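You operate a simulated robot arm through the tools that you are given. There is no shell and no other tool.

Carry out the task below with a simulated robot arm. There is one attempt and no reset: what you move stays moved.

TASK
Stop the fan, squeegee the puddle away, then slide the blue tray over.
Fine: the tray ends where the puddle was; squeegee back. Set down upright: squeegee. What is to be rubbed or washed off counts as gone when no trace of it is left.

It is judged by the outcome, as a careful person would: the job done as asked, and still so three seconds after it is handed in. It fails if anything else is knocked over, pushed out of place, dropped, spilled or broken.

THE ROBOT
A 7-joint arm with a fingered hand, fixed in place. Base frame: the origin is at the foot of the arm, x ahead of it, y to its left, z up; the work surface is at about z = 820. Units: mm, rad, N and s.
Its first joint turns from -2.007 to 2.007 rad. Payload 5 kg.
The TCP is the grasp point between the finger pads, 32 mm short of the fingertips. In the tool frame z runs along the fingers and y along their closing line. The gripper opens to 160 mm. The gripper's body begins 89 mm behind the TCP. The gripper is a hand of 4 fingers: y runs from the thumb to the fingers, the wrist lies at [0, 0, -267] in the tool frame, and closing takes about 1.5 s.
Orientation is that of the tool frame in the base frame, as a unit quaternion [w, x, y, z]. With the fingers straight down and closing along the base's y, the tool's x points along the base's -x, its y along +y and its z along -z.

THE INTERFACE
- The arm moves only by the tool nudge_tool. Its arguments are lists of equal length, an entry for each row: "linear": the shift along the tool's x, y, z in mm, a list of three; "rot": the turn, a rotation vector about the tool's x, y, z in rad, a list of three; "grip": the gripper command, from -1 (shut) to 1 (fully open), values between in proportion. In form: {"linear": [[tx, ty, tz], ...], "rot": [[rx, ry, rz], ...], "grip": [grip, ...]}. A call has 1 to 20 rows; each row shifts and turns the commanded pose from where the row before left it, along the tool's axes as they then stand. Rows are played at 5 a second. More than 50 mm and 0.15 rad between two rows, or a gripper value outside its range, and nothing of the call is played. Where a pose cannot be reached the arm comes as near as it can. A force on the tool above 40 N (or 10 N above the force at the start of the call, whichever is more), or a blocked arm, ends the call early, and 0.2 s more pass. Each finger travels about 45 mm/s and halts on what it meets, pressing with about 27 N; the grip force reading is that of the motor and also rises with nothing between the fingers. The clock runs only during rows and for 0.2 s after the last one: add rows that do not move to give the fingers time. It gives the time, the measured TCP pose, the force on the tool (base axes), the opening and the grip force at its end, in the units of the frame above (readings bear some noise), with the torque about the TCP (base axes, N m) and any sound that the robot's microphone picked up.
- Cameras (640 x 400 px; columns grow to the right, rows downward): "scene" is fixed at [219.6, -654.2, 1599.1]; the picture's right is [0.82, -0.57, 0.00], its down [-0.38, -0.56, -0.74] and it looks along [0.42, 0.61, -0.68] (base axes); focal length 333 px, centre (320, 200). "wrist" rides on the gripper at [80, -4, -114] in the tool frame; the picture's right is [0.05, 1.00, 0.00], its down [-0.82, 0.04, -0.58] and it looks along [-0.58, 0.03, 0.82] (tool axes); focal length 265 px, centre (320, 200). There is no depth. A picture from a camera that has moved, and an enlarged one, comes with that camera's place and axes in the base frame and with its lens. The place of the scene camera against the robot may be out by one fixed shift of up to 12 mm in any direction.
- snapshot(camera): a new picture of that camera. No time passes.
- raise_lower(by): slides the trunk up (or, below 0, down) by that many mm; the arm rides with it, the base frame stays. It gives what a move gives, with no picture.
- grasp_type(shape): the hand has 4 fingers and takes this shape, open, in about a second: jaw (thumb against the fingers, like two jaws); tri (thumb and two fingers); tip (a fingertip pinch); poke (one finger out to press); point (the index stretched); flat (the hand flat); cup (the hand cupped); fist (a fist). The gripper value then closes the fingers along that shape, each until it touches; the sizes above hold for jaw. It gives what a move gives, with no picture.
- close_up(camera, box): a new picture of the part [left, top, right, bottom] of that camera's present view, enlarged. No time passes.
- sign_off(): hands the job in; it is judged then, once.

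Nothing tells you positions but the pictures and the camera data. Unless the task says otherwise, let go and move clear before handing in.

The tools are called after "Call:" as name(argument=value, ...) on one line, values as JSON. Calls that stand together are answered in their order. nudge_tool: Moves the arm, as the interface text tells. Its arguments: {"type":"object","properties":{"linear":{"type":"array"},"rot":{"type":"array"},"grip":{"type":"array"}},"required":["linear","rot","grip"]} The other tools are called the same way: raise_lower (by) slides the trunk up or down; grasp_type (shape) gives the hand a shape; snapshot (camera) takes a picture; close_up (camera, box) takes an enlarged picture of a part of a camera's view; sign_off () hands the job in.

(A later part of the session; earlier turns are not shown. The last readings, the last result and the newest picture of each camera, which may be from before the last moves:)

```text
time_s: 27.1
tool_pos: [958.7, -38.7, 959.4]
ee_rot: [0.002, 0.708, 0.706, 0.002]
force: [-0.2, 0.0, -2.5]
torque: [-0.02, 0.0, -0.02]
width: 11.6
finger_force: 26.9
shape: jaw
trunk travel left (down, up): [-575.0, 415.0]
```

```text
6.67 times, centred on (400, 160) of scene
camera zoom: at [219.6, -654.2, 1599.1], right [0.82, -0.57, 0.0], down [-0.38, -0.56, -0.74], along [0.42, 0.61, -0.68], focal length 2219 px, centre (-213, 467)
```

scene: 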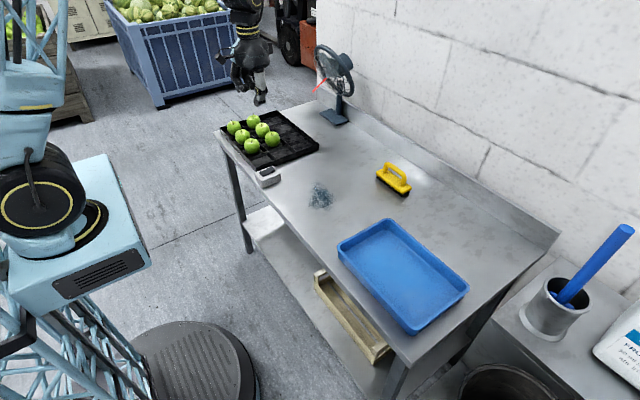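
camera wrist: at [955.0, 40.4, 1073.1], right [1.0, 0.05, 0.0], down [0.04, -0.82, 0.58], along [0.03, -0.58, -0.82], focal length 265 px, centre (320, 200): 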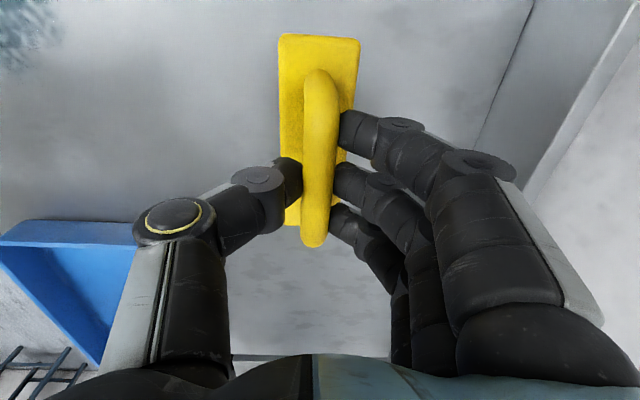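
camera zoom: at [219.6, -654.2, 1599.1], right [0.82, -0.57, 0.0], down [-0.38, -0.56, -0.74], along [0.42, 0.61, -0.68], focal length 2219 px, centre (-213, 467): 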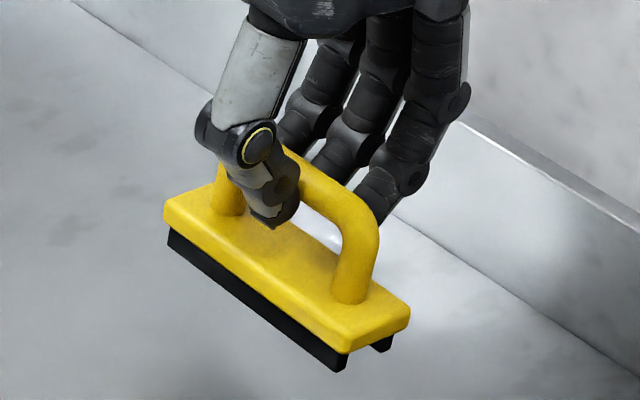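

The hold is solid and the squeegee is level, with two rubber blades along y and contact at TCP z ≈ 909. I'll carry it to the far side of the puddle, near (815, 55), and lower it lightly.

Call:
nudge_tool(linear=[[23.5, -36, 0], [23.5, -36, 0], [23.5, -36, 0], [23.5, -36, 0], [0, 0, 20], [0, 0, 15], [0, 0, 10], [0, 0, 4], [0, 0, 1], [0, 0, 0]], rot=[[0, 0, 0], [0, 0, 0], [0, 0, 0], [0, 0, 0], [0, 0, 0], [0, 0, 0], [0, 0, 0], [0, 0, 0], [0, 0, 0], [0, 0, 0]], grip=[-0.82, -0.82, -0.82, -0.82, -0.82, -0.82, -0.82, -0.82, -0.82, -0.82])

Call:
snapshot(camera="scene")

Call:
snapshot(camera="wrist")

```text
time_s: 29.3
tool_pos: [815.5, 54.9, 908.7]
ee_rot: [0.001, 0.707, 0.707, 0.002]
force: [-0.7, -0.3, -1.5]
torque: [0.0, 0.02, 0.02]
width: 11.3
finger_force: 26.6
shape: jaw
trunk travel left (down, up): [-575.0, 415.0]
```

```text
taken
```

scene: 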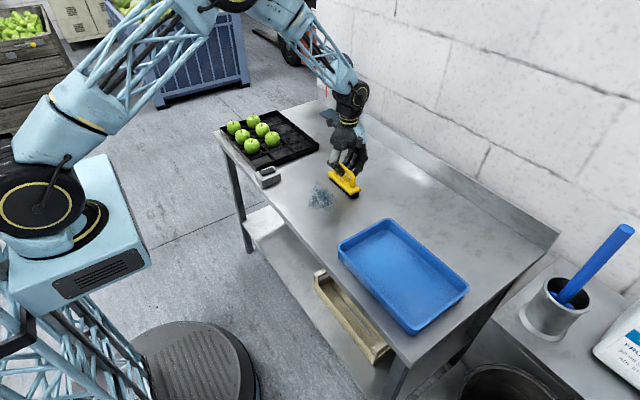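

```text
taken
camera wrist: at [810.9, 134.7, 1022.6], right [1.0, 0.05, 0.0], down [0.04, -0.82, 0.58], along [0.03, -0.58, -0.82], focal length 265 px, centre (320, 200)
```

wrist: 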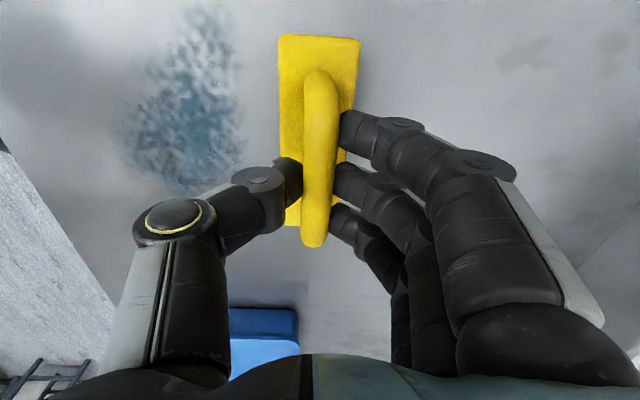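

The blades are just touching, clear of the puddle's far side. The puddle spans about x 655–762 and y 0–130. I'll press lightly and drag toward -x across it.

Call:
nudge_tool(linear=[[0, 0, 1], [0, -12, 0], [0, -15, 0], [0, -15, 0], [0, -15, 0], [0, -15, 0], [0, -15, 0], [0, -15, 0], [0, -15, 0], [0, -15, 0], [0, -15, 0], [0, -15, 0], [0, -13, 0], [0, 0, 0]], rot=[[0, 0, 0], [0, 0, 0], [0, 0, 0], [0, 0, 0], [0, 0, 0], [0, 0, 0], [0, 0, 0], [0, 0, 0], [0, 0, 0], [0, 0, 0], [0, 0, 0], [0, 0, 0], [0, 0, 0], [0, 0, 0]], grip=[-0.82, -0.82, -0.82, -0.82, -0.82, -0.82, -0.82, -0.82, -0.82, -0.82, -0.82, -0.82, -0.82, -0.82])

Call:
snapshot(camera="scene")

Call:
snapshot(camera="wrist")

Call:
close_up(camera="scene", box=[270, 150, 370, 230])

```text
time_s: 32.3
tool_pos: [639.5, 55.1, 906.5]
ee_rot: [0.001, 0.708, 0.706, 0.001]
force: [0.1, 0.4, 0.1]
torque: [0.0, -0.02, -0.01]
width: 11.5
finger_force: 27.1
shape: jaw
trunk travel left (down, up): [-575.0, 415.0]
```

```text
taken
```

scene: 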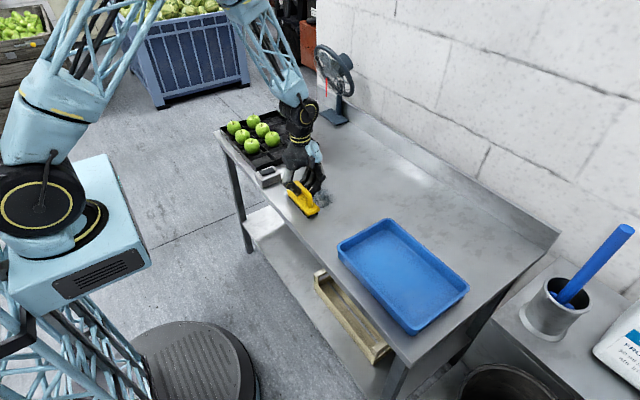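

```text
taken
camera wrist: at [635.5, 135.0, 1021.2], right [1.0, 0.05, 0.0], down [0.04, -0.82, 0.58], along [0.03, -0.58, -0.82], focal length 265 px, centre (320, 200)
```

wrist: 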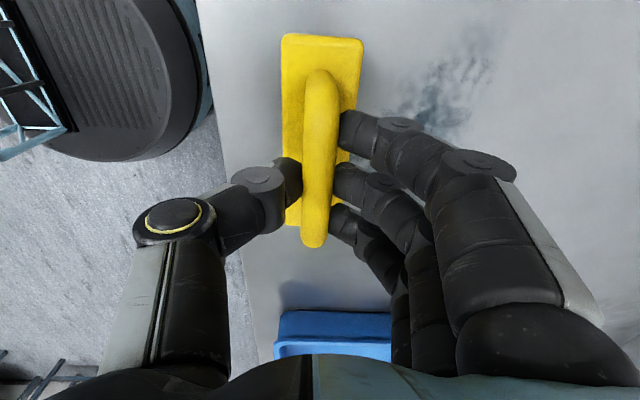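

```text
5.00 times, centred on (320, 190) of scene
camera zoom: at [219.6, -654.2, 1599.1], right [0.82, -0.57, 0.0], down [-0.38, -0.56, -0.74], along [0.42, 0.61, -0.68], focal length 1664 px, centre (320, 250)
```

zoom: 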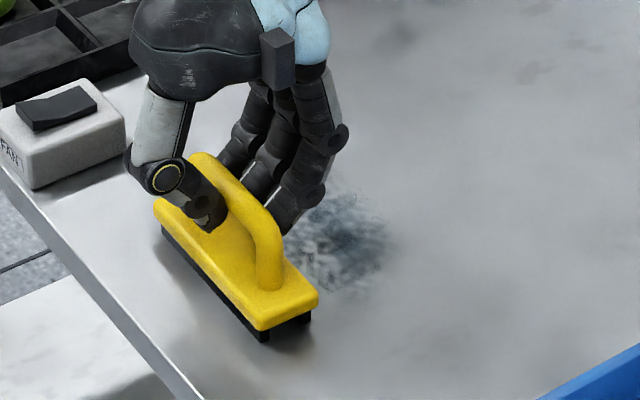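

The first pass has already faded much of the puddle. I'll scrub back and forth with a little more pressure, shifting in y to cover the whole area.

Call:
nudge_tool(linear=[[10, 0, 1.5], [10, 14, 0], [0, 15, 0], [0, 15, 0], [0, 15, 0], [0, 15, 0], [0, 15, 0], [0, 15, 0], [0, 15, 0], [0, 15, 0], [0, 15, 0], [0, 15, 0], [0, 10, 0], [0, 0, 0]], rot=[[0, 0, 0], [0, 0, 0], [0, 0, 0], [0, 0, 0], [0, 0, 0], [0, 0, 0], [0, 0, 0], [0, 0, 0], [0, 0, 0], [0, 0, 0], [0, 0, 0], [0, 0, 0], [0, 0, 0], [0, 0, 0]], grip=[-0.82, -0.82, -0.82, -0.82, -0.82, -0.82, -0.82, -0.82, -0.82, -0.82, -0.82, -0.82, -0.82, -0.82])

Call:
snapshot(camera="wrist")

Call:
close_up(camera="scene", box=[270, 150, 370, 230])

```text
time_s: 35.3
tool_pos: [813.8, 75.5, 907.0]
ee_rot: [0.001, 0.708, 0.706, 0.001]
force: [-0.5, -0.6, -1.4]
torque: [-0.02, -0.02, 0.05]
width: 12.0
finger_force: 26.8
shape: jaw
trunk travel left (down, up): [-575.0, 415.0]
```

```text
taken
camera wrist: at [810.1, 154.9, 1020.0], right [1.0, 0.05, 0.0], down [0.04, -0.82, 0.58], along [0.03, -0.58, -0.82], focal length 265 px, centre (320, 200)
```

wrist: 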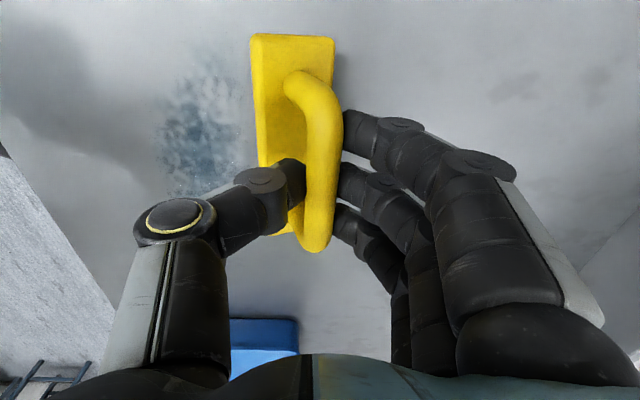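

```text
5.00 times, centred on (320, 190) of scene
camera zoom: at [219.6, -654.2, 1599.1], right [0.82, -0.57, 0.0], down [-0.38, -0.56, -0.74], along [0.42, 0.61, -0.68], focal length 1664 px, centre (320, 250)
```

zoom: 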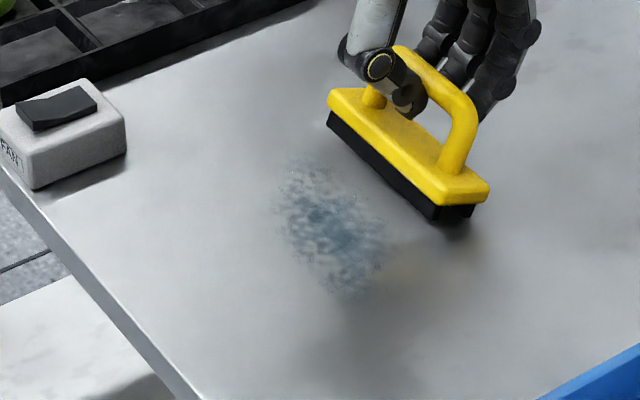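

On the +x stroke the squeegee tipped a little in the grip, while the -x stroke kept it flat. I'll drag back toward -x from here, which should level it again and wipe the rest.

Call:
nudge_tool(linear=[[0, -8, -1], [0, -12, 0], [0, -15, 0], [0, -15, 0], [0, -15, 0], [0, -15, 0], [0, -15, 0], [0, -15, 0], [0, -15, 0], [0, -15, 0], [0, -15, 0], [0, -10, 0], [0, 0, 0]], rot=[[0, 0, 0], [0, 0, 0], [0, 0, 0], [0, 0, 0], [0, 0, 0], [0, 0, 0], [0, 0, 0], [0, 0, 0], [0, 0, 0], [0, 0, 0], [0, 0, 0], [0, 0, 0], [0, 0, 0]], grip=[-0.82, -0.82, -0.82, -0.82, -0.82, -0.82, -0.82, -0.82, -0.82, -0.82, -0.82, -0.82, -0.82])

Call:
snapshot(camera="wrist")

Call:
close_up(camera="scene", box=[270, 150, 370, 230])

```text
time_s: 38.1
tool_pos: [650.3, 75.5, 906.0]
ee_rot: [0.002, 0.708, 0.706, 0.0]
force: [-1.1, 0.3, -1.2]
torque: [0.01, -0.05, -0.01]
width: 11.8
finger_force: 27.3
shape: jaw
trunk travel left (down, up): [-575.0, 415.0]
```

```text
taken
camera wrist: at [644.7, 155.1, 1019.8], right [1.0, 0.05, 0.0], down [0.04, -0.82, 0.58], along [0.03, -0.58, -0.82], focal length 265 px, centre (320, 200)
```

wrist: 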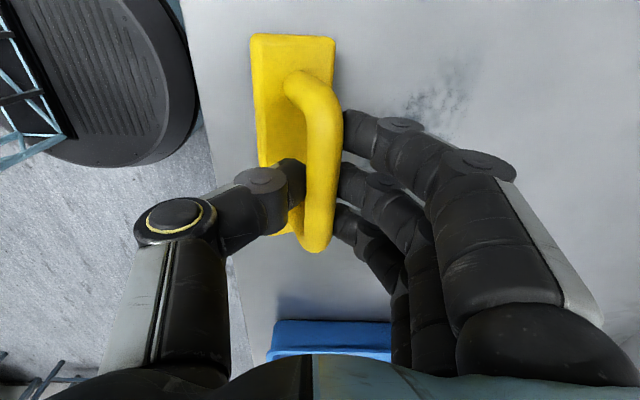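

```text
5.00 times, centred on (320, 190) of scene
camera zoom: at [219.6, -654.2, 1599.1], right [0.82, -0.57, 0.0], down [-0.38, -0.56, -0.74], along [0.42, 0.61, -0.68], focal length 1664 px, centre (320, 250)
```

zoom: 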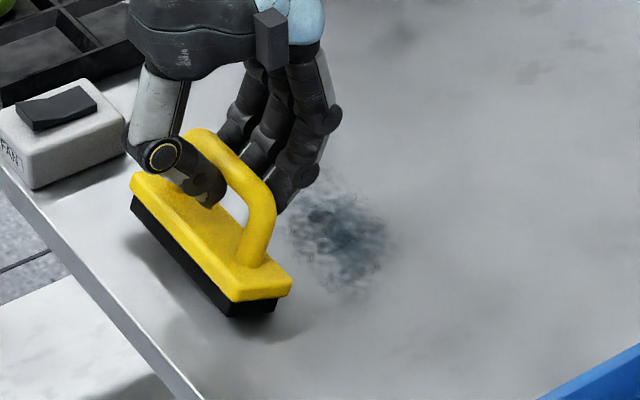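

The squeegee stayed slightly tipped and pressed too lightly. I'll lift, go back to the far side, press harder and drag toward -x again to flatten it.

Call:
nudge_tool(linear=[[0, 0, -15], [-5, 40, 0], [-5, 40, 0], [0, 40, 0], [0, 30, 0], [0, 0, 12], [0, 0, 3], [0, 0, 2], [0, 0, 1.5], [0, 0, 0]], rot=[[0, 0, 0], [0, 0, 0], [0, 0, 0], [0, 0, 0], [0, 0, 0], [0, 0, 0], [0, 0, 0], [0, 0, 0], [0, 0, 0], [0, 0, 0]], grip=[-0.82, -0.82, -0.82, -0.82, -0.82, -0.82, -0.82, -0.82, -0.82, -0.82])

Call:
snapshot(camera="wrist")

Call:
close_up(camera="scene", box=[270, 140, 390, 230])

```text
time_s: 40.3
tool_pos: [798.4, 64.6, 902.1]
ee_rot: [0.001, 0.707, 0.707, 0.001]
force: [-0.1, 0.9, -1.9]
torque: [0.03, 0.0, 0.0]
width: 5.9
finger_force: 27.1
shape: jaw
trunk travel left (down, up): [-575.0, 415.0]
```

```text
taken
camera wrist: at [794.5, 144.5, 1016.7], right [1.0, 0.05, 0.0], down [0.04, -0.82, 0.58], along [0.03, -0.58, -0.82], focal length 265 px, centre (320, 200)
```

wrist: 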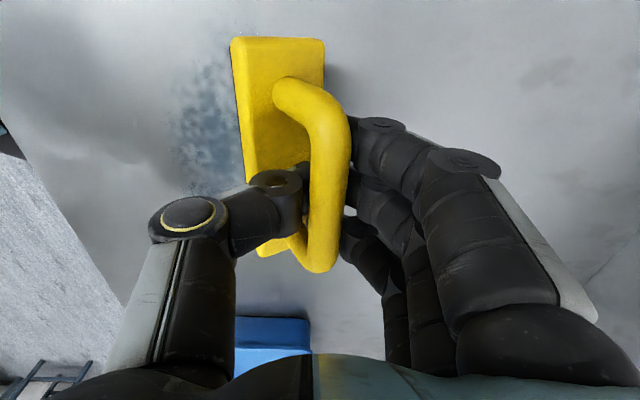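

```text
4.44 times, centred on (330, 185) of scene
camera zoom: at [219.6, -654.2, 1599.1], right [0.82, -0.57, 0.0], down [-0.38, -0.56, -0.74], along [0.42, 0.61, -0.68], focal length 1479 px, centre (276, 267)
```

zoom: 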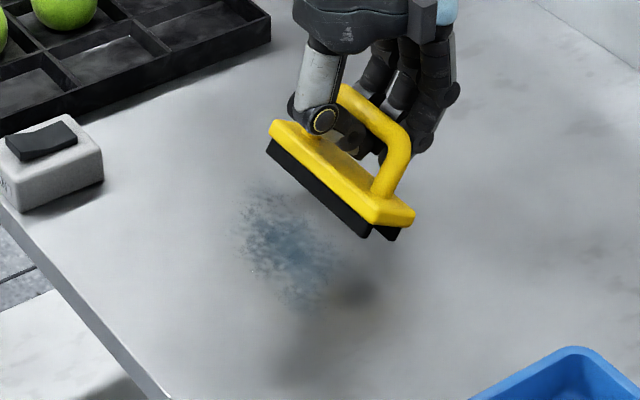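

Pressing pushes the bar up and the thumb under it, so this grip can carry the squeegee but not press it down. I'll set it down here, flat, and take it by the ends of its base block instead, which is lower and firmer.

Call:
nudge_tool(linear=[[0, 0, 2], [0, 0, 2], [0, 0, 0], [0, 0, 0], [0, 0, 0], [0, 0, 0], [0, 0, 0], [0, 0, 0]], rot=[[0, 0, 0], [0, 0, 0], [0, 0, 0], [0, 0, 0], [0, 0, 0], [0, 0, 0], [0, 0, 0], [0, 0, 0]], grip=[-0.82, -0.82, -0.8, -0.77, -0.74, -0.71, -0.68, -0.68])

Call:
snapshot(camera="wrist")

Call:
close_up(camera="scene", box=[270, 140, 390, 230])

```text
time_s: 42.1
tool_pos: [799.7, 65.4, 898.4]
ee_rot: [0.001, 0.708, 0.706, 0.001]
force: [-1.0, -0.4, 0.7]
torque: [0.0, -0.02, 0.0]
width: 25.0
finger_force: 0.0
shape: jaw
trunk travel left (down, up): [-575.0, 415.0]
```

```text
taken
camera wrist: at [794.7, 144.3, 1013.1], right [1.0, 0.05, 0.0], down [0.04, -0.82, 0.58], along [0.03, -0.58, -0.82], focal length 265 px, centre (320, 200)
```

wrist: 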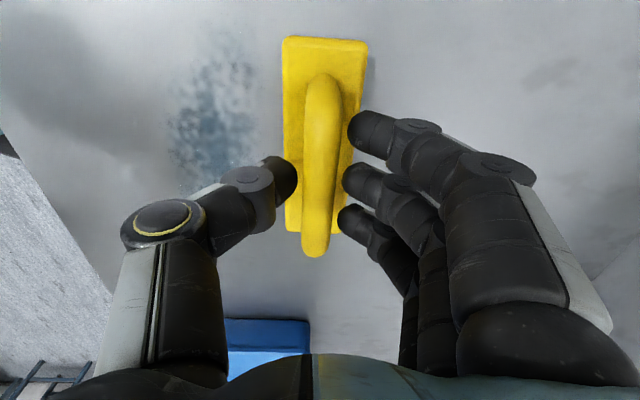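

```text
4.44 times, centred on (330, 185) of scene
camera zoom: at [219.6, -654.2, 1599.1], right [0.82, -0.57, 0.0], down [-0.38, -0.56, -0.74], along [0.42, 0.61, -0.68], focal length 1479 px, centre (276, 267)
```

zoom: 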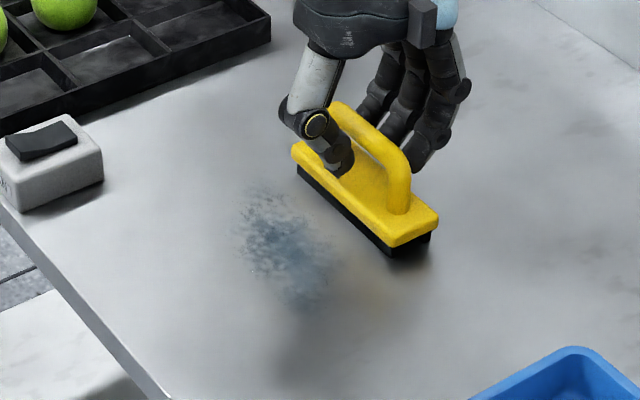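

The squeegee sits flat at about (799, 65). I'll open, rise clear, turn the hand back 90° and check from above.

Call:
nudge_tool(linear=[[0, 0, 0], [0, 0, 0], [0, 0, 0], [0, 0, -20], [0, 0, -40], [0, 0, -40], [0, 0, -20]], rot=[[0, 0, 0], [0, 0, 0], [0, 0, 0], [0, 0, 0], [0, 0, 0], [0, 0, 0], [0, 0, 0]], grip=[-0.3, 0, 0.3, 0.6, 1, 1, 1])

Call:
nudge_tool(linear=[[0, 0, 0], [0, 0, 0], [0, 0, 0], [0, 0, 0], [0, 0, 0], [0, 0, 0], [0, 0, 0], [0, 0, 0], [0, 0, 0], [0, 0, 0], [0, 0, 0], [0, 0, 0]], rot=[[0, 0, -0.1428], [0, 0, -0.1428], [0, 0, -0.1428], [0, 0, -0.1428], [0, 0, -0.1428], [0, 0, -0.1428], [0, 0, -0.1428], [0, 0, -0.1428], [0, 0, -0.1428], [0, 0, -0.1428], [0, 0, -0.1428], [0, 0, 0]], grip=[1, 1, 1, 1, 1, 1, 1, 1, 1, 1, 1, 1])

Call:
snapshot(camera="wrist")

Call:
close_up(camera="scene", box=[270, 140, 390, 230])

```text
time_s: 43.7
tool_pos: [799.4, 65.2, 1019.7]
ee_rot: [0.001, 0.708, 0.707, 0.001]
force: [0.6, 0.4, 0.0]
torque: [0.01, 0.0, -0.03]
width: 158.1
finger_force: 0.0
shape: jaw
trunk travel left (down, up): [-575.0, 415.0]
```

```text
time_s: 46.3
tool_pos: [798.1, 65.4, 1019.8]
ee_rot: [0.002, 0.0, 1.0, 0.0]
force: [0.8, 0.5, -1.3]
torque: [0.02, 0.04, 0.01]
width: 159.8
finger_force: 0.0
shape: jaw
trunk travel left (down, up): [-575.0, 415.0]
```

```text
taken
camera wrist: at [718.1, 60.0, 1133.3], right [-0.05, 1.0, 0.0], down [0.81, 0.04, 0.58], along [0.58, 0.03, -0.81], focal length 265 px, centre (320, 200)
```

wrist: 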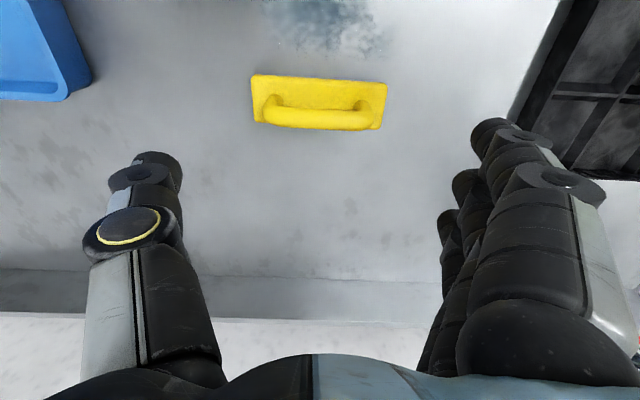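

```text
4.44 times, centred on (330, 185) of scene
camera zoom: at [219.6, -654.2, 1599.1], right [0.82, -0.57, 0.0], down [-0.38, -0.56, -0.74], along [0.42, 0.61, -0.68], focal length 1479 px, centre (276, 267)
```

zoom: 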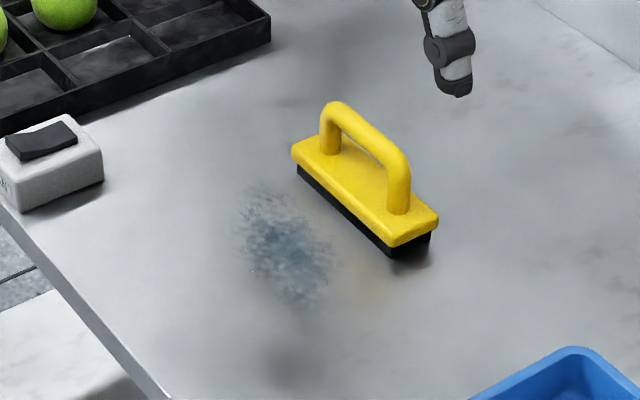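

The squeegee's base spans about x 774–824 and y -5 to 130, centred at (799, 63). I'll come down with the hand straddling its ends, leaving the handle between the fingers.

Call:
nudge_tool(linear=[[-1, -2.7, 35], [0, 0, 35], [0, 0, 35], [0, 0, 30], [0, 0, 18], [0, 0, 0]], rot=[[0, 0, 0], [0, 0, 0], [0, 0, 0], [0, 0, 0], [0, 0, 0], [0, 0, 0]], grip=[1, 1, 1, 1, 1, 1])

Call:
snapshot(camera="wrist")

Call:
close_up(camera="scene", box=[290, 130, 390, 210])

```text
time_s: 47.7
tool_pos: [801.1, 61.8, 866.4]
ee_rot: [0.002, 0.001, 1.0, 0.0]
force: [-0.3, 0.2, -0.2]
torque: [0.0, 0.0, -0.02]
width: 160.0
finger_force: 0.1
shape: jaw
trunk travel left (down, up): [-575.0, 415.0]
```

```text
taken
camera wrist: at [720.2, 57.6, 979.2], right [-0.05, 1.0, 0.0], down [0.81, 0.04, 0.58], along [0.58, 0.03, -0.81], focal length 265 px, centre (320, 200)
```

wrist: 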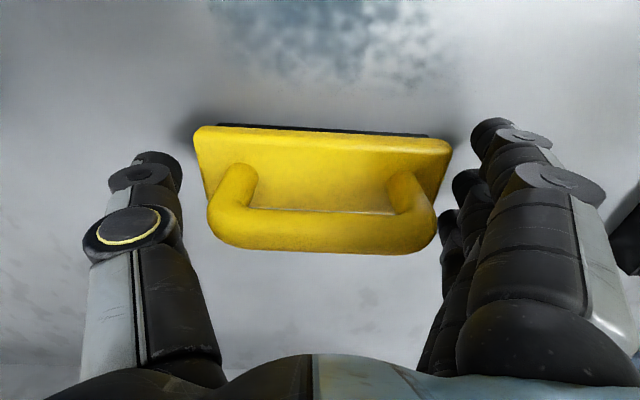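

```text
5.00 times, centred on (340, 170) of scene
camera zoom: at [219.6, -654.2, 1599.1], right [0.82, -0.57, 0.0], down [-0.38, -0.56, -0.74], along [0.42, 0.61, -0.68], focal length 1664 px, centre (220, 350)
```

zoom: 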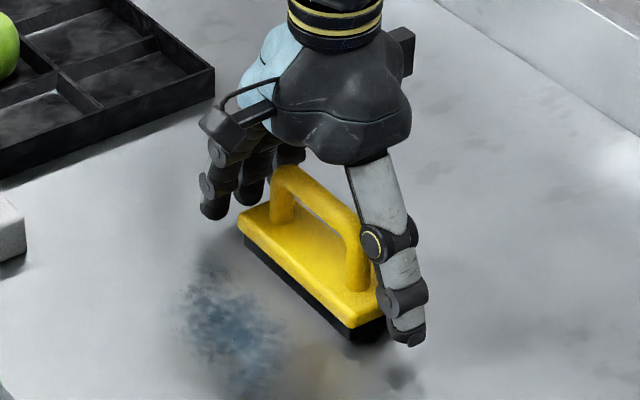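

The hand straddles the block neatly. I'll close slowly onto its ends and watch the force.

Call:
nudge_tool(linear=[[0, 0, 0], [0, 0, 0], [0, 0, 0], [0, 0, 0], [0, 0, 0], [0, 0, 0], [0, 0, 0]], rot=[[0, 0, 0], [0, 0, 0], [0, 0, 0], [0, 0, 0], [0, 0, 0], [0, 0, 0], [0, 0, 0]], grip=[0.85, 0.75, 0.65, 0.6, 0.55, 0.5, 0.5])

Call:
snapshot(camera="wrist")

Call:
close_up(camera="scene", box=[290, 130, 390, 210])

```text
time_s: 49.3
tool_pos: [800.9, 61.2, 866.0]
ee_rot: [0.001, 0.001, 1.0, -0.001]
force: [-0.1, -0.9, 0.0]
torque: [-0.03, 0.0, -0.02]
width: 127.4
finger_force: 26.7
shape: jaw
trunk travel left (down, up): [-575.0, 415.0]
```

```text
taken
camera wrist: at [720.2, 57.6, 979.4], right [-0.05, 1.0, 0.0], down [0.81, 0.04, 0.58], along [0.58, 0.03, -0.81], focal length 265 px, centre (320, 200)
```

wrist: 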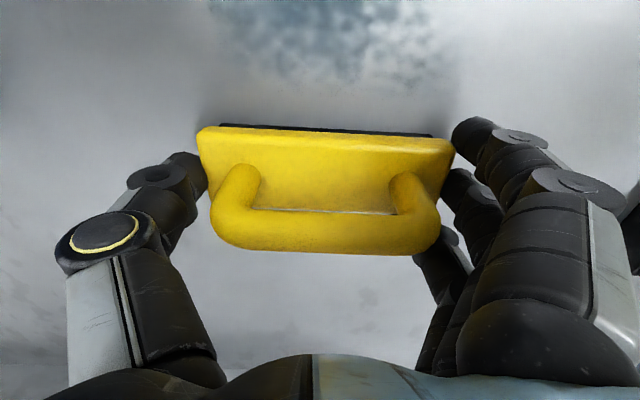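

```text
5.00 times, centred on (340, 170) of scene
camera zoom: at [219.6, -654.2, 1599.1], right [0.82, -0.57, 0.0], down [-0.38, -0.56, -0.74], along [0.42, 0.61, -0.68], focal length 1664 px, centre (220, 350)
```

zoom: 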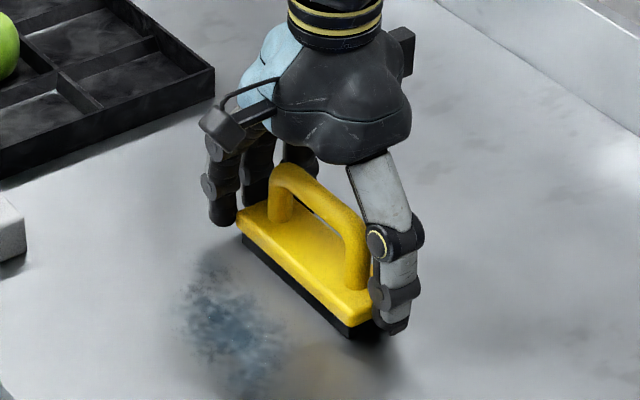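

The hand holds the block by both ends with 27 N, and it is flat. I'll press down a little and check the contact force before dragging.

Call:
nudge_tool(linear=[[0, 0, 1], [0, 0, 1], [0, 0, 1], [0, 0, 0]], rot=[[0, 0, 0], [0, 0, 0], [0, 0, 0], [0, 0, 0]], grip=[0.45, 0.45, 0.45, 0.45])

```text
time_s: 50.3
tool_pos: [800.4, 61.7, 864.1]
ee_rot: [0.003, 0.001, 1.0, 0.001]
force: [1.0, 0.9, 12.0]
torque: [-0.4, -0.05, 0.03]
width: 126.8
finger_force: 27.0
shape: jaw
trunk travel left (down, up): [-575.0, 415.0]
```

It is now pressing with about 12 N. Dragging toward -x across the puddle.

Call:
nudge_tool(linear=[[8, 0, 0], [12, 0, 0], [12, 0, 0], [12, 0, 0], [12, 0, 0], [12, 0, 0], [12, 0, 0], [12, 0, 0], [12, 0, 0], [12, 0, 0], [12, 0, 0], [12, 0, 0], [12, 0, 0], [10, 0, 0], [0, 0, 0]], rot=[[0, 0, 0], [0, 0, 0], [0, 0, 0], [0, 0, 0], [0, 0, 0], [0, 0, 0], [0, 0, 0], [0, 0, 0], [0, 0, 0], [0, 0, 0], [0, 0, 0], [0, 0, 0], [0, 0, 0], [0, 0, 0], [0, 0, 0]], grip=[0.45, 0.45, 0.45, 0.45, 0.45, 0.45, 0.45, 0.45, 0.45, 0.45, 0.45, 0.45, 0.45, 0.45, 0.45])

Call:
snapshot(camera="wrist")

Call:
close_up(camera="scene", box=[270, 150, 370, 230])

```text
time_s: 53.5
tool_pos: [636.9, 62.8, 863.4]
ee_rot: [0.001, 0.0, 1.0, 0.0]
force: [8.8, -0.1, 24.5]
torque: [-0.19, -0.12, 0.09]
width: 125.5
finger_force: 26.8
shape: jaw
trunk travel left (down, up): [-575.0, 415.0]
```

```text
taken
camera wrist: at [557.3, 57.6, 977.3], right [-0.05, 1.0, 0.0], down [0.81, 0.04, 0.58], along [0.58, 0.03, -0.81], focal length 265 px, centre (320, 200)
```

wrist: 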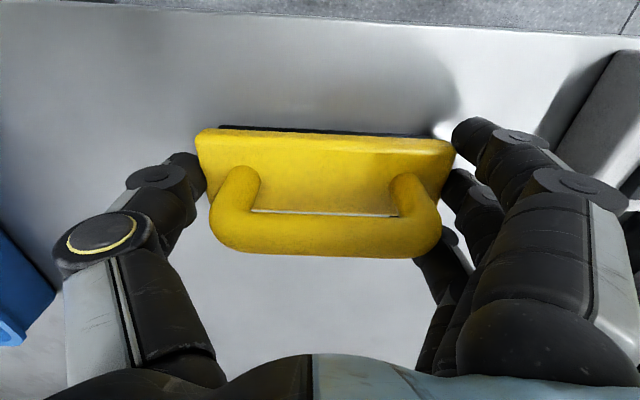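

```text
5.00 times, centred on (320, 190) of scene
camera zoom: at [219.6, -654.2, 1599.1], right [0.82, -0.57, 0.0], down [-0.38, -0.56, -0.74], along [0.42, 0.61, -0.68], focal length 1664 px, centre (320, 250)
```

zoom: 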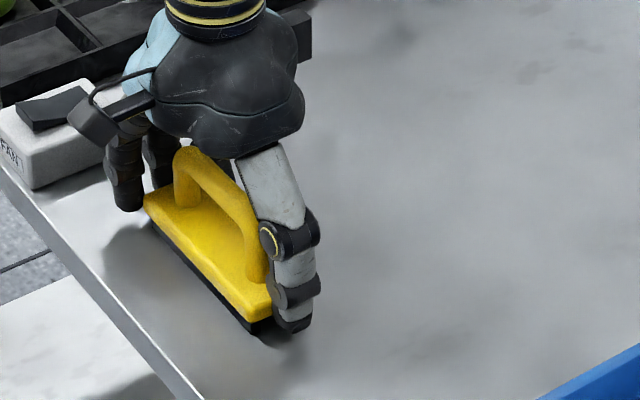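

The puddle looks gone under that stroke. I'll make a further stroke back at a shifted y to catch any edge traces, easing the pressure slightly.

Call:
nudge_tool(linear=[[0, 0, -1], [0, 8, 0], [0, 8, 0], [-12, 0, 0], [-12, 0, 0], [-12, 0, 0], [-12, 0, 0], [-12, 0, 0], [-12, 0, 0], [-12, 0, 0], [-12, 0, 0], [-12, 0, 0], [-12, 0, 0], [-12, 0, 0], [-12, 0, 0], [-12, 0, 0], [-10, 0, 0], [0, 0, 0]], rot=[[0, 0, 0], [0, 0, 0], [0, 0, 0], [0, 0, 0], [0, 0, 0], [0, 0, 0], [0, 0, 0], [0, 0, 0], [0, 0, 0], [0, 0, 0], [0, 0, 0], [0, 0, 0], [0, 0, 0], [0, 0, 0], [0, 0, 0], [0, 0, 0], [0, 0, 0], [0, 0, 0]], grip=[0.45, 0.45, 0.45, 0.45, 0.45, 0.45, 0.45, 0.45, 0.45, 0.45, 0.45, 0.45, 0.45, 0.45, 0.45, 0.45, 0.45, 0.45])

Call:
snapshot(camera="wrist")

Call:
close_up(camera="scene", box=[270, 150, 370, 230])

```text
time_s: 57.3
tool_pos: [803.7, 78.2, 864.7]
ee_rot: [0.002, 0.001, 1.0, 0.0]
force: [-0.8, -1.4, 0.1]
torque: [-0.1, -0.02, 0.0]
width: 124.9
finger_force: 27.0
shape: jaw
trunk travel left (down, up): [-575.0, 415.0]
```

```text
taken
camera wrist: at [723.3, 73.3, 978.1], right [-0.05, 1.0, 0.0], down [0.81, 0.04, 0.58], along [0.58, 0.03, -0.81], focal length 265 px, centre (320, 200)
```

wrist: 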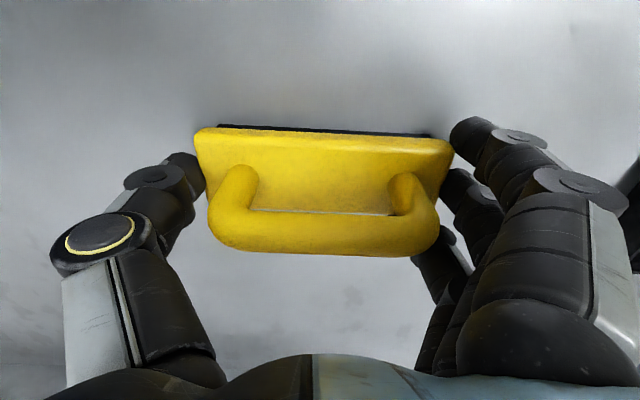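

```text
5.00 times, centred on (320, 190) of scene
camera zoom: at [219.6, -654.2, 1599.1], right [0.82, -0.57, 0.0], down [-0.38, -0.56, -0.74], along [0.42, 0.61, -0.68], focal length 1664 px, centre (320, 250)
```

zoom: 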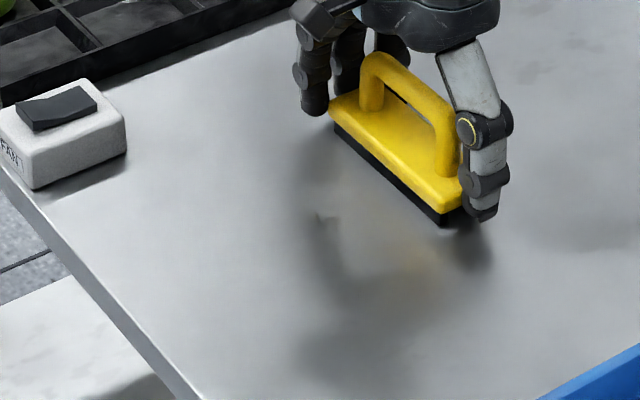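

The puddle appears gone, though I see a faint mark at about (325, 215) in the close-up that may be the hand's shadow or reflection. I'll make another pair of pressed strokes at y ≈ 45 and 65 to be certain.

Call:
nudge_tool(linear=[[0, -11, 0], [0, -11, 0], [0, -11, 1.2], [12, 0, 0], [12, 0, 0], [12, 0, 0], [12, 0, 0], [12, 0, 0], [12, 0, 0], [12, 0, 0], [12, 0, 0], [12, 0, 0], [12, 0, 0], [12, 0, 0], [12, 0, 0], [10, 0, 0], [0, 0, 0]], rot=[[0, 0, 0], [0, 0, 0], [0, 0, 0], [0, 0, 0], [0, 0, 0], [0, 0, 0], [0, 0, 0], [0, 0, 0], [0, 0, 0], [0, 0, 0], [0, 0, 0], [0, 0, 0], [0, 0, 0], [0, 0, 0], [0, 0, 0], [0, 0, 0], [0, 0, 0]], grip=[0.45, 0.45, 0.45, 0.45, 0.45, 0.45, 0.45, 0.45, 0.45, 0.45, 0.45, 0.45, 0.45, 0.45, 0.45, 0.45, 0.45])

Call:
close_up(camera="scene", box=[270, 150, 370, 230])

```text
time_s: 60.9
tool_pos: [650.6, 45.2, 864.1]
ee_rot: [0.001, 0.003, 1.0, 0.0]
force: [8.5, -0.8, 19.0]
torque: [0.02, -0.1, -0.06]
width: 124.8
finger_force: 26.5
shape: jaw
trunk travel left (down, up): [-575.0, 415.0]
```

```text
5.00 times, centred on (320, 190) of scene
camera zoom: at [219.6, -654.2, 1599.1], right [0.82, -0.57, 0.0], down [-0.38, -0.56, -0.74], along [0.42, 0.61, -0.68], focal length 1664 px, centre (320, 250)
```

zoom: 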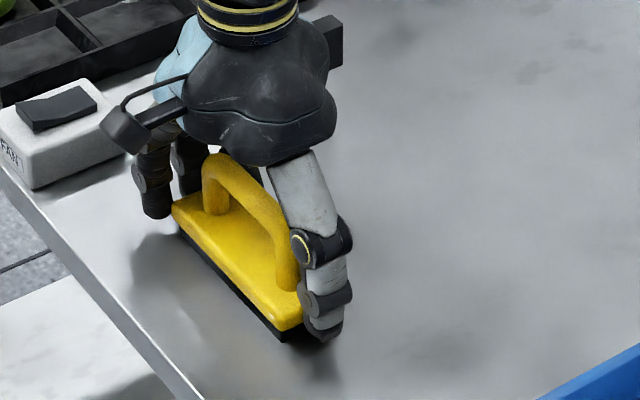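

The table looks clear behind the squeegee. One last pressed stroke toward +x, then I'll inspect the bare surface.

Call:
nudge_tool(linear=[[0, 10, -0.5], [0, 12, 0], [-12, 0, 0.5], [-12, 0, 0], [-12, 0, 0], [-12, 0, 0], [-12, 0, 0], [-12, 0, 0], [-12, 0, 0], [-12, 0, 0], [-12, 0, 0], [-12, 0, 0], [-12, 0, 0], [-12, 0, 0], [-12, 0, 0], [-15, 0, 0], [-15, 0, 0], [-15, 0, 0], [0, 0, 0]], rot=[[0, 0, 0], [0, 0, 0], [0, 0, 0], [0, 0, 0], [0, 0, 0], [0, 0, 0], [0, 0, 0], [0, 0, 0], [0, 0, 0], [0, 0, 0], [0, 0, 0], [0, 0, 0], [0, 0, 0], [0, 0, 0], [0, 0, 0], [0, 0, 0], [0, 0, 0], [0, 0, 0], [0, 0, 0]], grip=[0.45, 0.45, 0.45, 0.45, 0.45, 0.45, 0.45, 0.45, 0.45, 0.45, 0.45, 0.45, 0.45, 0.45, 0.45, 0.45, 0.45, 0.45, 0.45])

Call:
snapshot(camera="wrist")

Call:
close_up(camera="scene", box=[260, 140, 380, 230])

```text
time_s: 64.9
tool_pos: [851.5, 66.5, 864.7]
ee_rot: [0.001, 0.001, 1.0, 0.0]
force: [-1.8, 0.1, 6.7]
torque: [-0.04, 0.07, -0.03]
width: 124.2
finger_force: 27.3
shape: jaw
trunk travel left (down, up): [-575.0, 415.0]
```

```text
taken
camera wrist: at [769.9, 62.6, 977.2], right [-0.05, 1.0, 0.0], down [0.81, 0.04, 0.58], along [0.58, 0.03, -0.81], focal length 265 px, centre (320, 200)
```

wrist: 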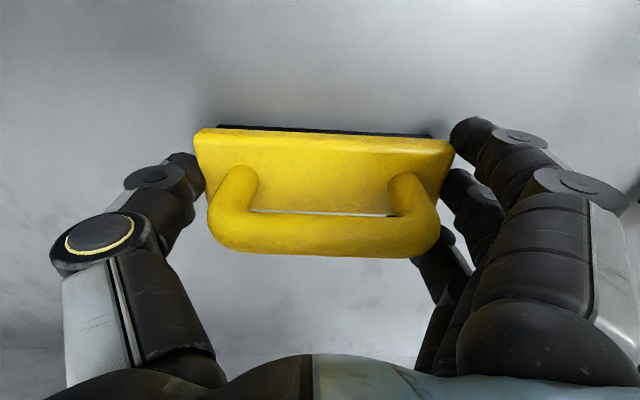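

```text
4.44 times, centred on (320, 185) of scene
camera zoom: at [219.6, -654.2, 1599.1], right [0.82, -0.57, 0.0], down [-0.38, -0.56, -0.74], along [0.42, 0.61, -0.68], focal length 1479 px, centre (320, 267)
```

zoom: 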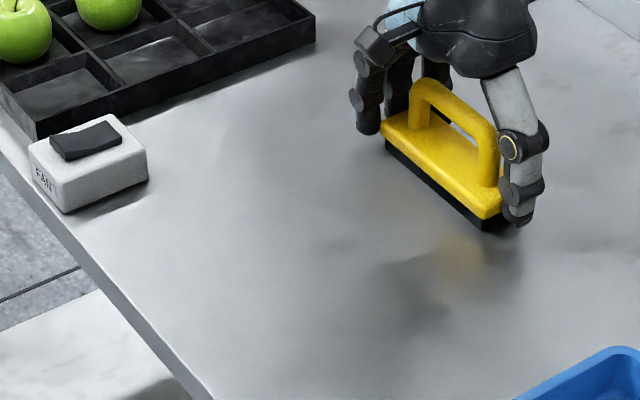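

The surface is clean now; what remains there is only the hand's reflection. I'll lift the squeegee slightly to see whether this grip carries it.

Call:
nudge_tool(linear=[[0, 0, -4], [0, 0, -6], [0, 0, -10], [0, 0, 0]], rot=[[0, 0, 0], [0, 0, 0], [0, 0, 0], [0, 0, 0]], grip=[0.45, 0.45, 0.45, 0.45])

Call:
close_up(camera="scene", box=[310, 130, 390, 200])

Call:
snapshot(camera="wrist")

```text
time_s: 65.9
tool_pos: [851.1, 66.5, 883.3]
ee_rot: [0.002, 0.0, 1.0, -0.001]
force: [0.3, -0.1, -1.4]
torque: [0.02, 0.0, 0.0]
width: 124.4
finger_force: 26.8
shape: jaw
trunk travel left (down, up): [-575.0, 415.0]
```

```text
5.71 times, centred on (350, 165) of scene
camera zoom: at [219.6, -654.2, 1599.1], right [0.82, -0.57, 0.0], down [-0.38, -0.56, -0.74], along [0.42, 0.61, -0.68], focal length 1902 px, centre (149, 400)
```

zoom: 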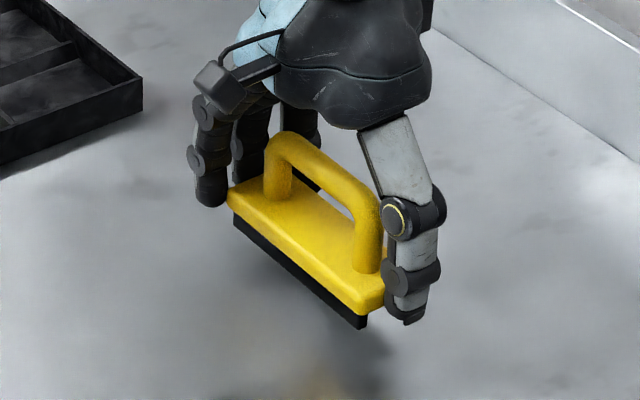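

```text
taken
camera wrist: at [770.0, 62.4, 997.0], right [-0.05, 1.0, 0.0], down [0.81, 0.04, 0.58], along [0.58, 0.03, -0.81], focal length 265 px, centre (320, 200)
```

wrist: 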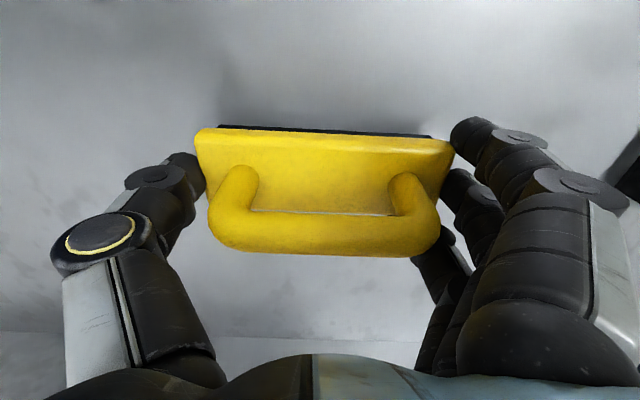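

It lifts level and secure. I'll carry it back to its original spot and lower it to just touching.

Call:
nudge_tool(linear=[[-22.3, -21.4, 0], [-22.3, -21.4, 0], [-22.3, -21.4, 0], [-22.3, -21.4, 0], [-22.3, -21.4, 0], [0, 0, 8], [0, 0, 5], [0, 0, 3], [0, 0, 0]], rot=[[0, 0, 0], [0, 0, 0], [0, 0, 0], [0, 0, 0], [0, 0, 0], [0, 0, 0], [0, 0, 0], [0, 0, 0], [0, 0, 0]], grip=[0.45, 0.45, 0.45, 0.45, 0.45, 0.45, 0.45, 0.45, 0.45])

Call:
close_up(camera="scene", box=[350, 140, 440, 220])

Call:
snapshot(camera="wrist")

```text
time_s: 67.9
tool_pos: [962.3, -40.7, 868.0]
ee_rot: [0.002, 0.001, 1.0, 0.0]
force: [-0.2, 0.0, -1.7]
torque: [-0.02, 0.01, 0.0]
width: 124.7
finger_force: 27.1
shape: jaw
trunk travel left (down, up): [-575.0, 415.0]
```

```text
5.00 times, centred on (395, 180) of scene
camera zoom: at [219.6, -654.2, 1599.1], right [0.82, -0.57, 0.0], down [-0.38, -0.56, -0.74], along [0.42, 0.61, -0.68], focal length 1664 px, centre (-55, 300)
```

zoom: 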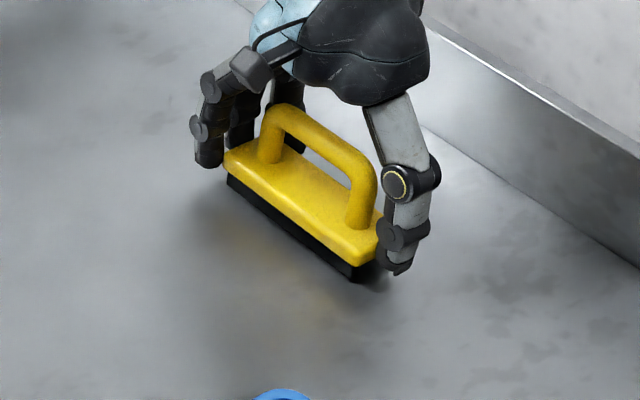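

```text
taken
camera wrist: at [881.7, -45.0, 981.2], right [-0.05, 1.0, 0.0], down [0.81, 0.04, 0.58], along [0.58, 0.03, -0.81], focal length 265 px, centre (320, 200)
```

wrist: 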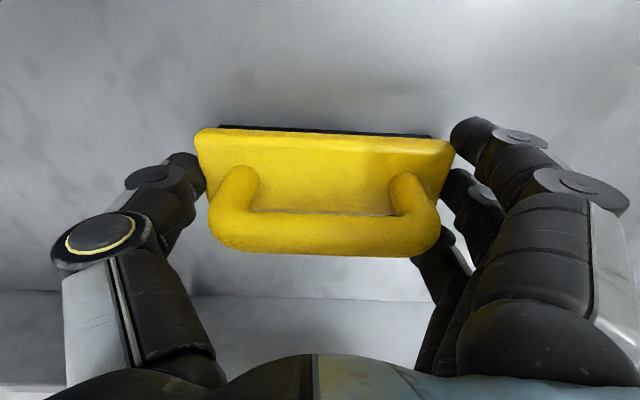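

The position matches the original picture to within a couple of millimetres. I'll lower the last 2–3 mm and open the hand gently.

Call:
nudge_tool(linear=[[0, 0, 1.5], [0, 0, 1], [0, 0, 0], [0, 0, 0], [0, 0, 0], [0, 0, 0], [0, 0, 0], [0, 0, 0]], rot=[[0, 0, 0], [0, 0, 0], [0, 0, 0], [0, 0, 0], [0, 0, 0], [0, 0, 0], [0, 0, 0], [0, 0, 0]], grip=[0.45, 0.45, 0.55, 0.65, 0.75, 0.85, 1, 1])

Call:
snapshot(camera="wrist")

Call:
close_up(camera="scene", box=[350, 140, 440, 220])

```text
time_s: 69.7
tool_pos: [962.2, -39.7, 866.2]
ee_rot: [0.002, 0.001, 1.0, 0.0]
force: [0.6, 0.8, -0.1]
torque: [-0.02, 0.01, -0.01]
width: 159.7
finger_force: 0.1
shape: jaw
trunk travel left (down, up): [-575.0, 415.0]
```

```text
taken
camera wrist: at [881.9, -45.0, 978.9], right [-0.05, 1.0, 0.0], down [0.81, 0.04, 0.58], along [0.58, 0.03, -0.81], focal length 265 px, centre (320, 200)
```

wrist: 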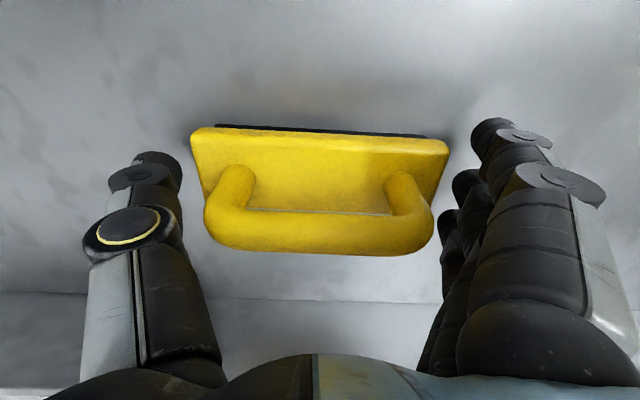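

```text
5.00 times, centred on (395, 180) of scene
camera zoom: at [219.6, -654.2, 1599.1], right [0.82, -0.57, 0.0], down [-0.38, -0.56, -0.74], along [0.42, 0.61, -0.68], focal length 1664 px, centre (-55, 300)
```

zoom: 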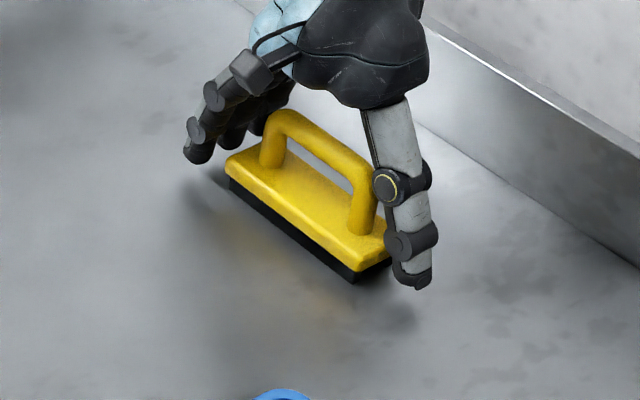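

The squeegee is back upright on its spot. I'll rise clear, check the wiped area, and move over toward the tray.

Call:
nudge_tool(linear=[[0, 0, -20], [0, 0, -40], [0, 0, -40], [0, 0, -40], [0, 0, -44], [0, 0, 0]], rot=[[0, 0, 0], [0, 0, 0], [0, 0, 0], [0, 0, 0], [0, 0, 0], [0, 0, 0]], grip=[1, 1, 1, 1, 1, 1])

Call:
nudge_tool(linear=[[34.2, -29, -10], [34.2, -29, -10], [34.2, -29, -10], [34.2, -29, -10], [34.2, -29, -10], [34.2, -29, -10], [34.2, -29, -10], [34.2, -29, -10], [34.2, -29, -10], [34.2, -29, -10], [0, 0, 0]], rot=[[0, 0, 0], [0, 0, 0], [0, 0, 0], [0, 0, 0], [0, 0, 0], [0, 0, 0], [0, 0, 0], [0, 0, 0], [0, 0, 0], [0, 0, 0], [0, 0, 0]], grip=[1, 1, 1, 1, 1, 1, 1, 1, 1, 1, 1])

Call:
snapshot(camera="scene")

Call:
snapshot(camera="wrist")

Call:
close_up(camera="scene", box=[250, 140, 430, 250])

```text
time_s: 71.1
tool_pos: [962.4, -39.8, 1047.0]
ee_rot: [0.001, 0.001, 1.0, 0.0]
force: [-0.5, -0.4, 0.5]
torque: [0.0, -0.01, 0.02]
width: 160.1
finger_force: 0.1
shape: jaw
trunk travel left (down, up): [-575.0, 415.0]
```

```text
time_s: 73.5
tool_pos: [618.5, -328.3, 1149.0]
ee_rot: [0.002, 0.001, 1.0, 0.0]
force: [-0.6, 0.2, -0.2]
torque: [-0.01, -0.01, -0.04]
width: 159.7
finger_force: 0.1
shape: jaw
trunk travel left (down, up): [-575.0, 415.0]
```

```text
taken
```

scene: 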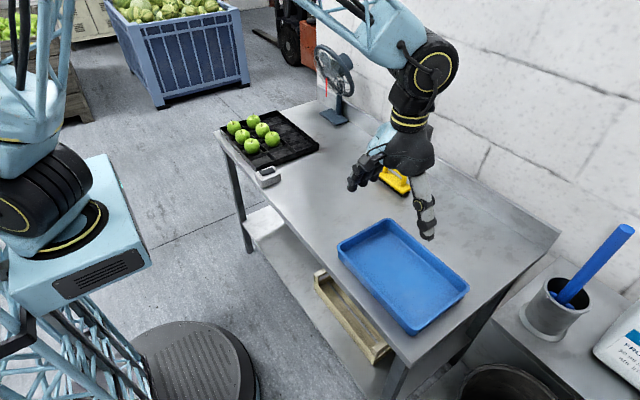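

```text
taken
camera wrist: at [538.7, -333.6, 1262.1], right [-0.05, 1.0, 0.0], down [0.81, 0.04, 0.58], along [0.58, 0.03, -0.81], focal length 265 px, centre (320, 200)
```

wrist: 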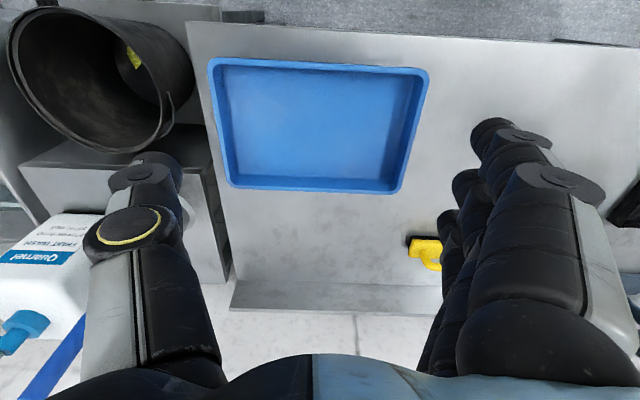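

```text
3.56 times, centred on (340, 195) of scene
camera zoom: at [219.6, -654.2, 1599.1], right [0.82, -0.57, 0.0], down [-0.38, -0.56, -0.74], along [0.42, 0.61, -0.68], focal length 1184 px, centre (249, 218)
```

zoom: 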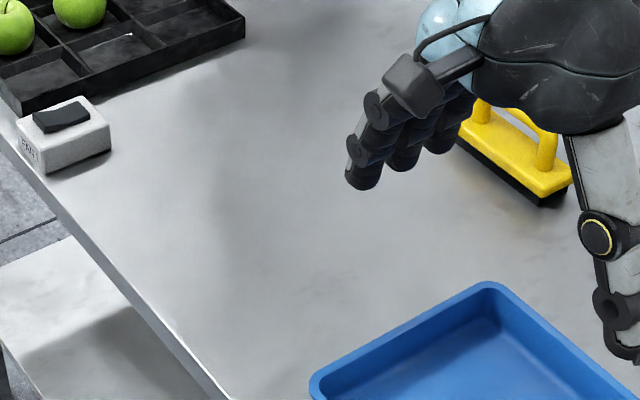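

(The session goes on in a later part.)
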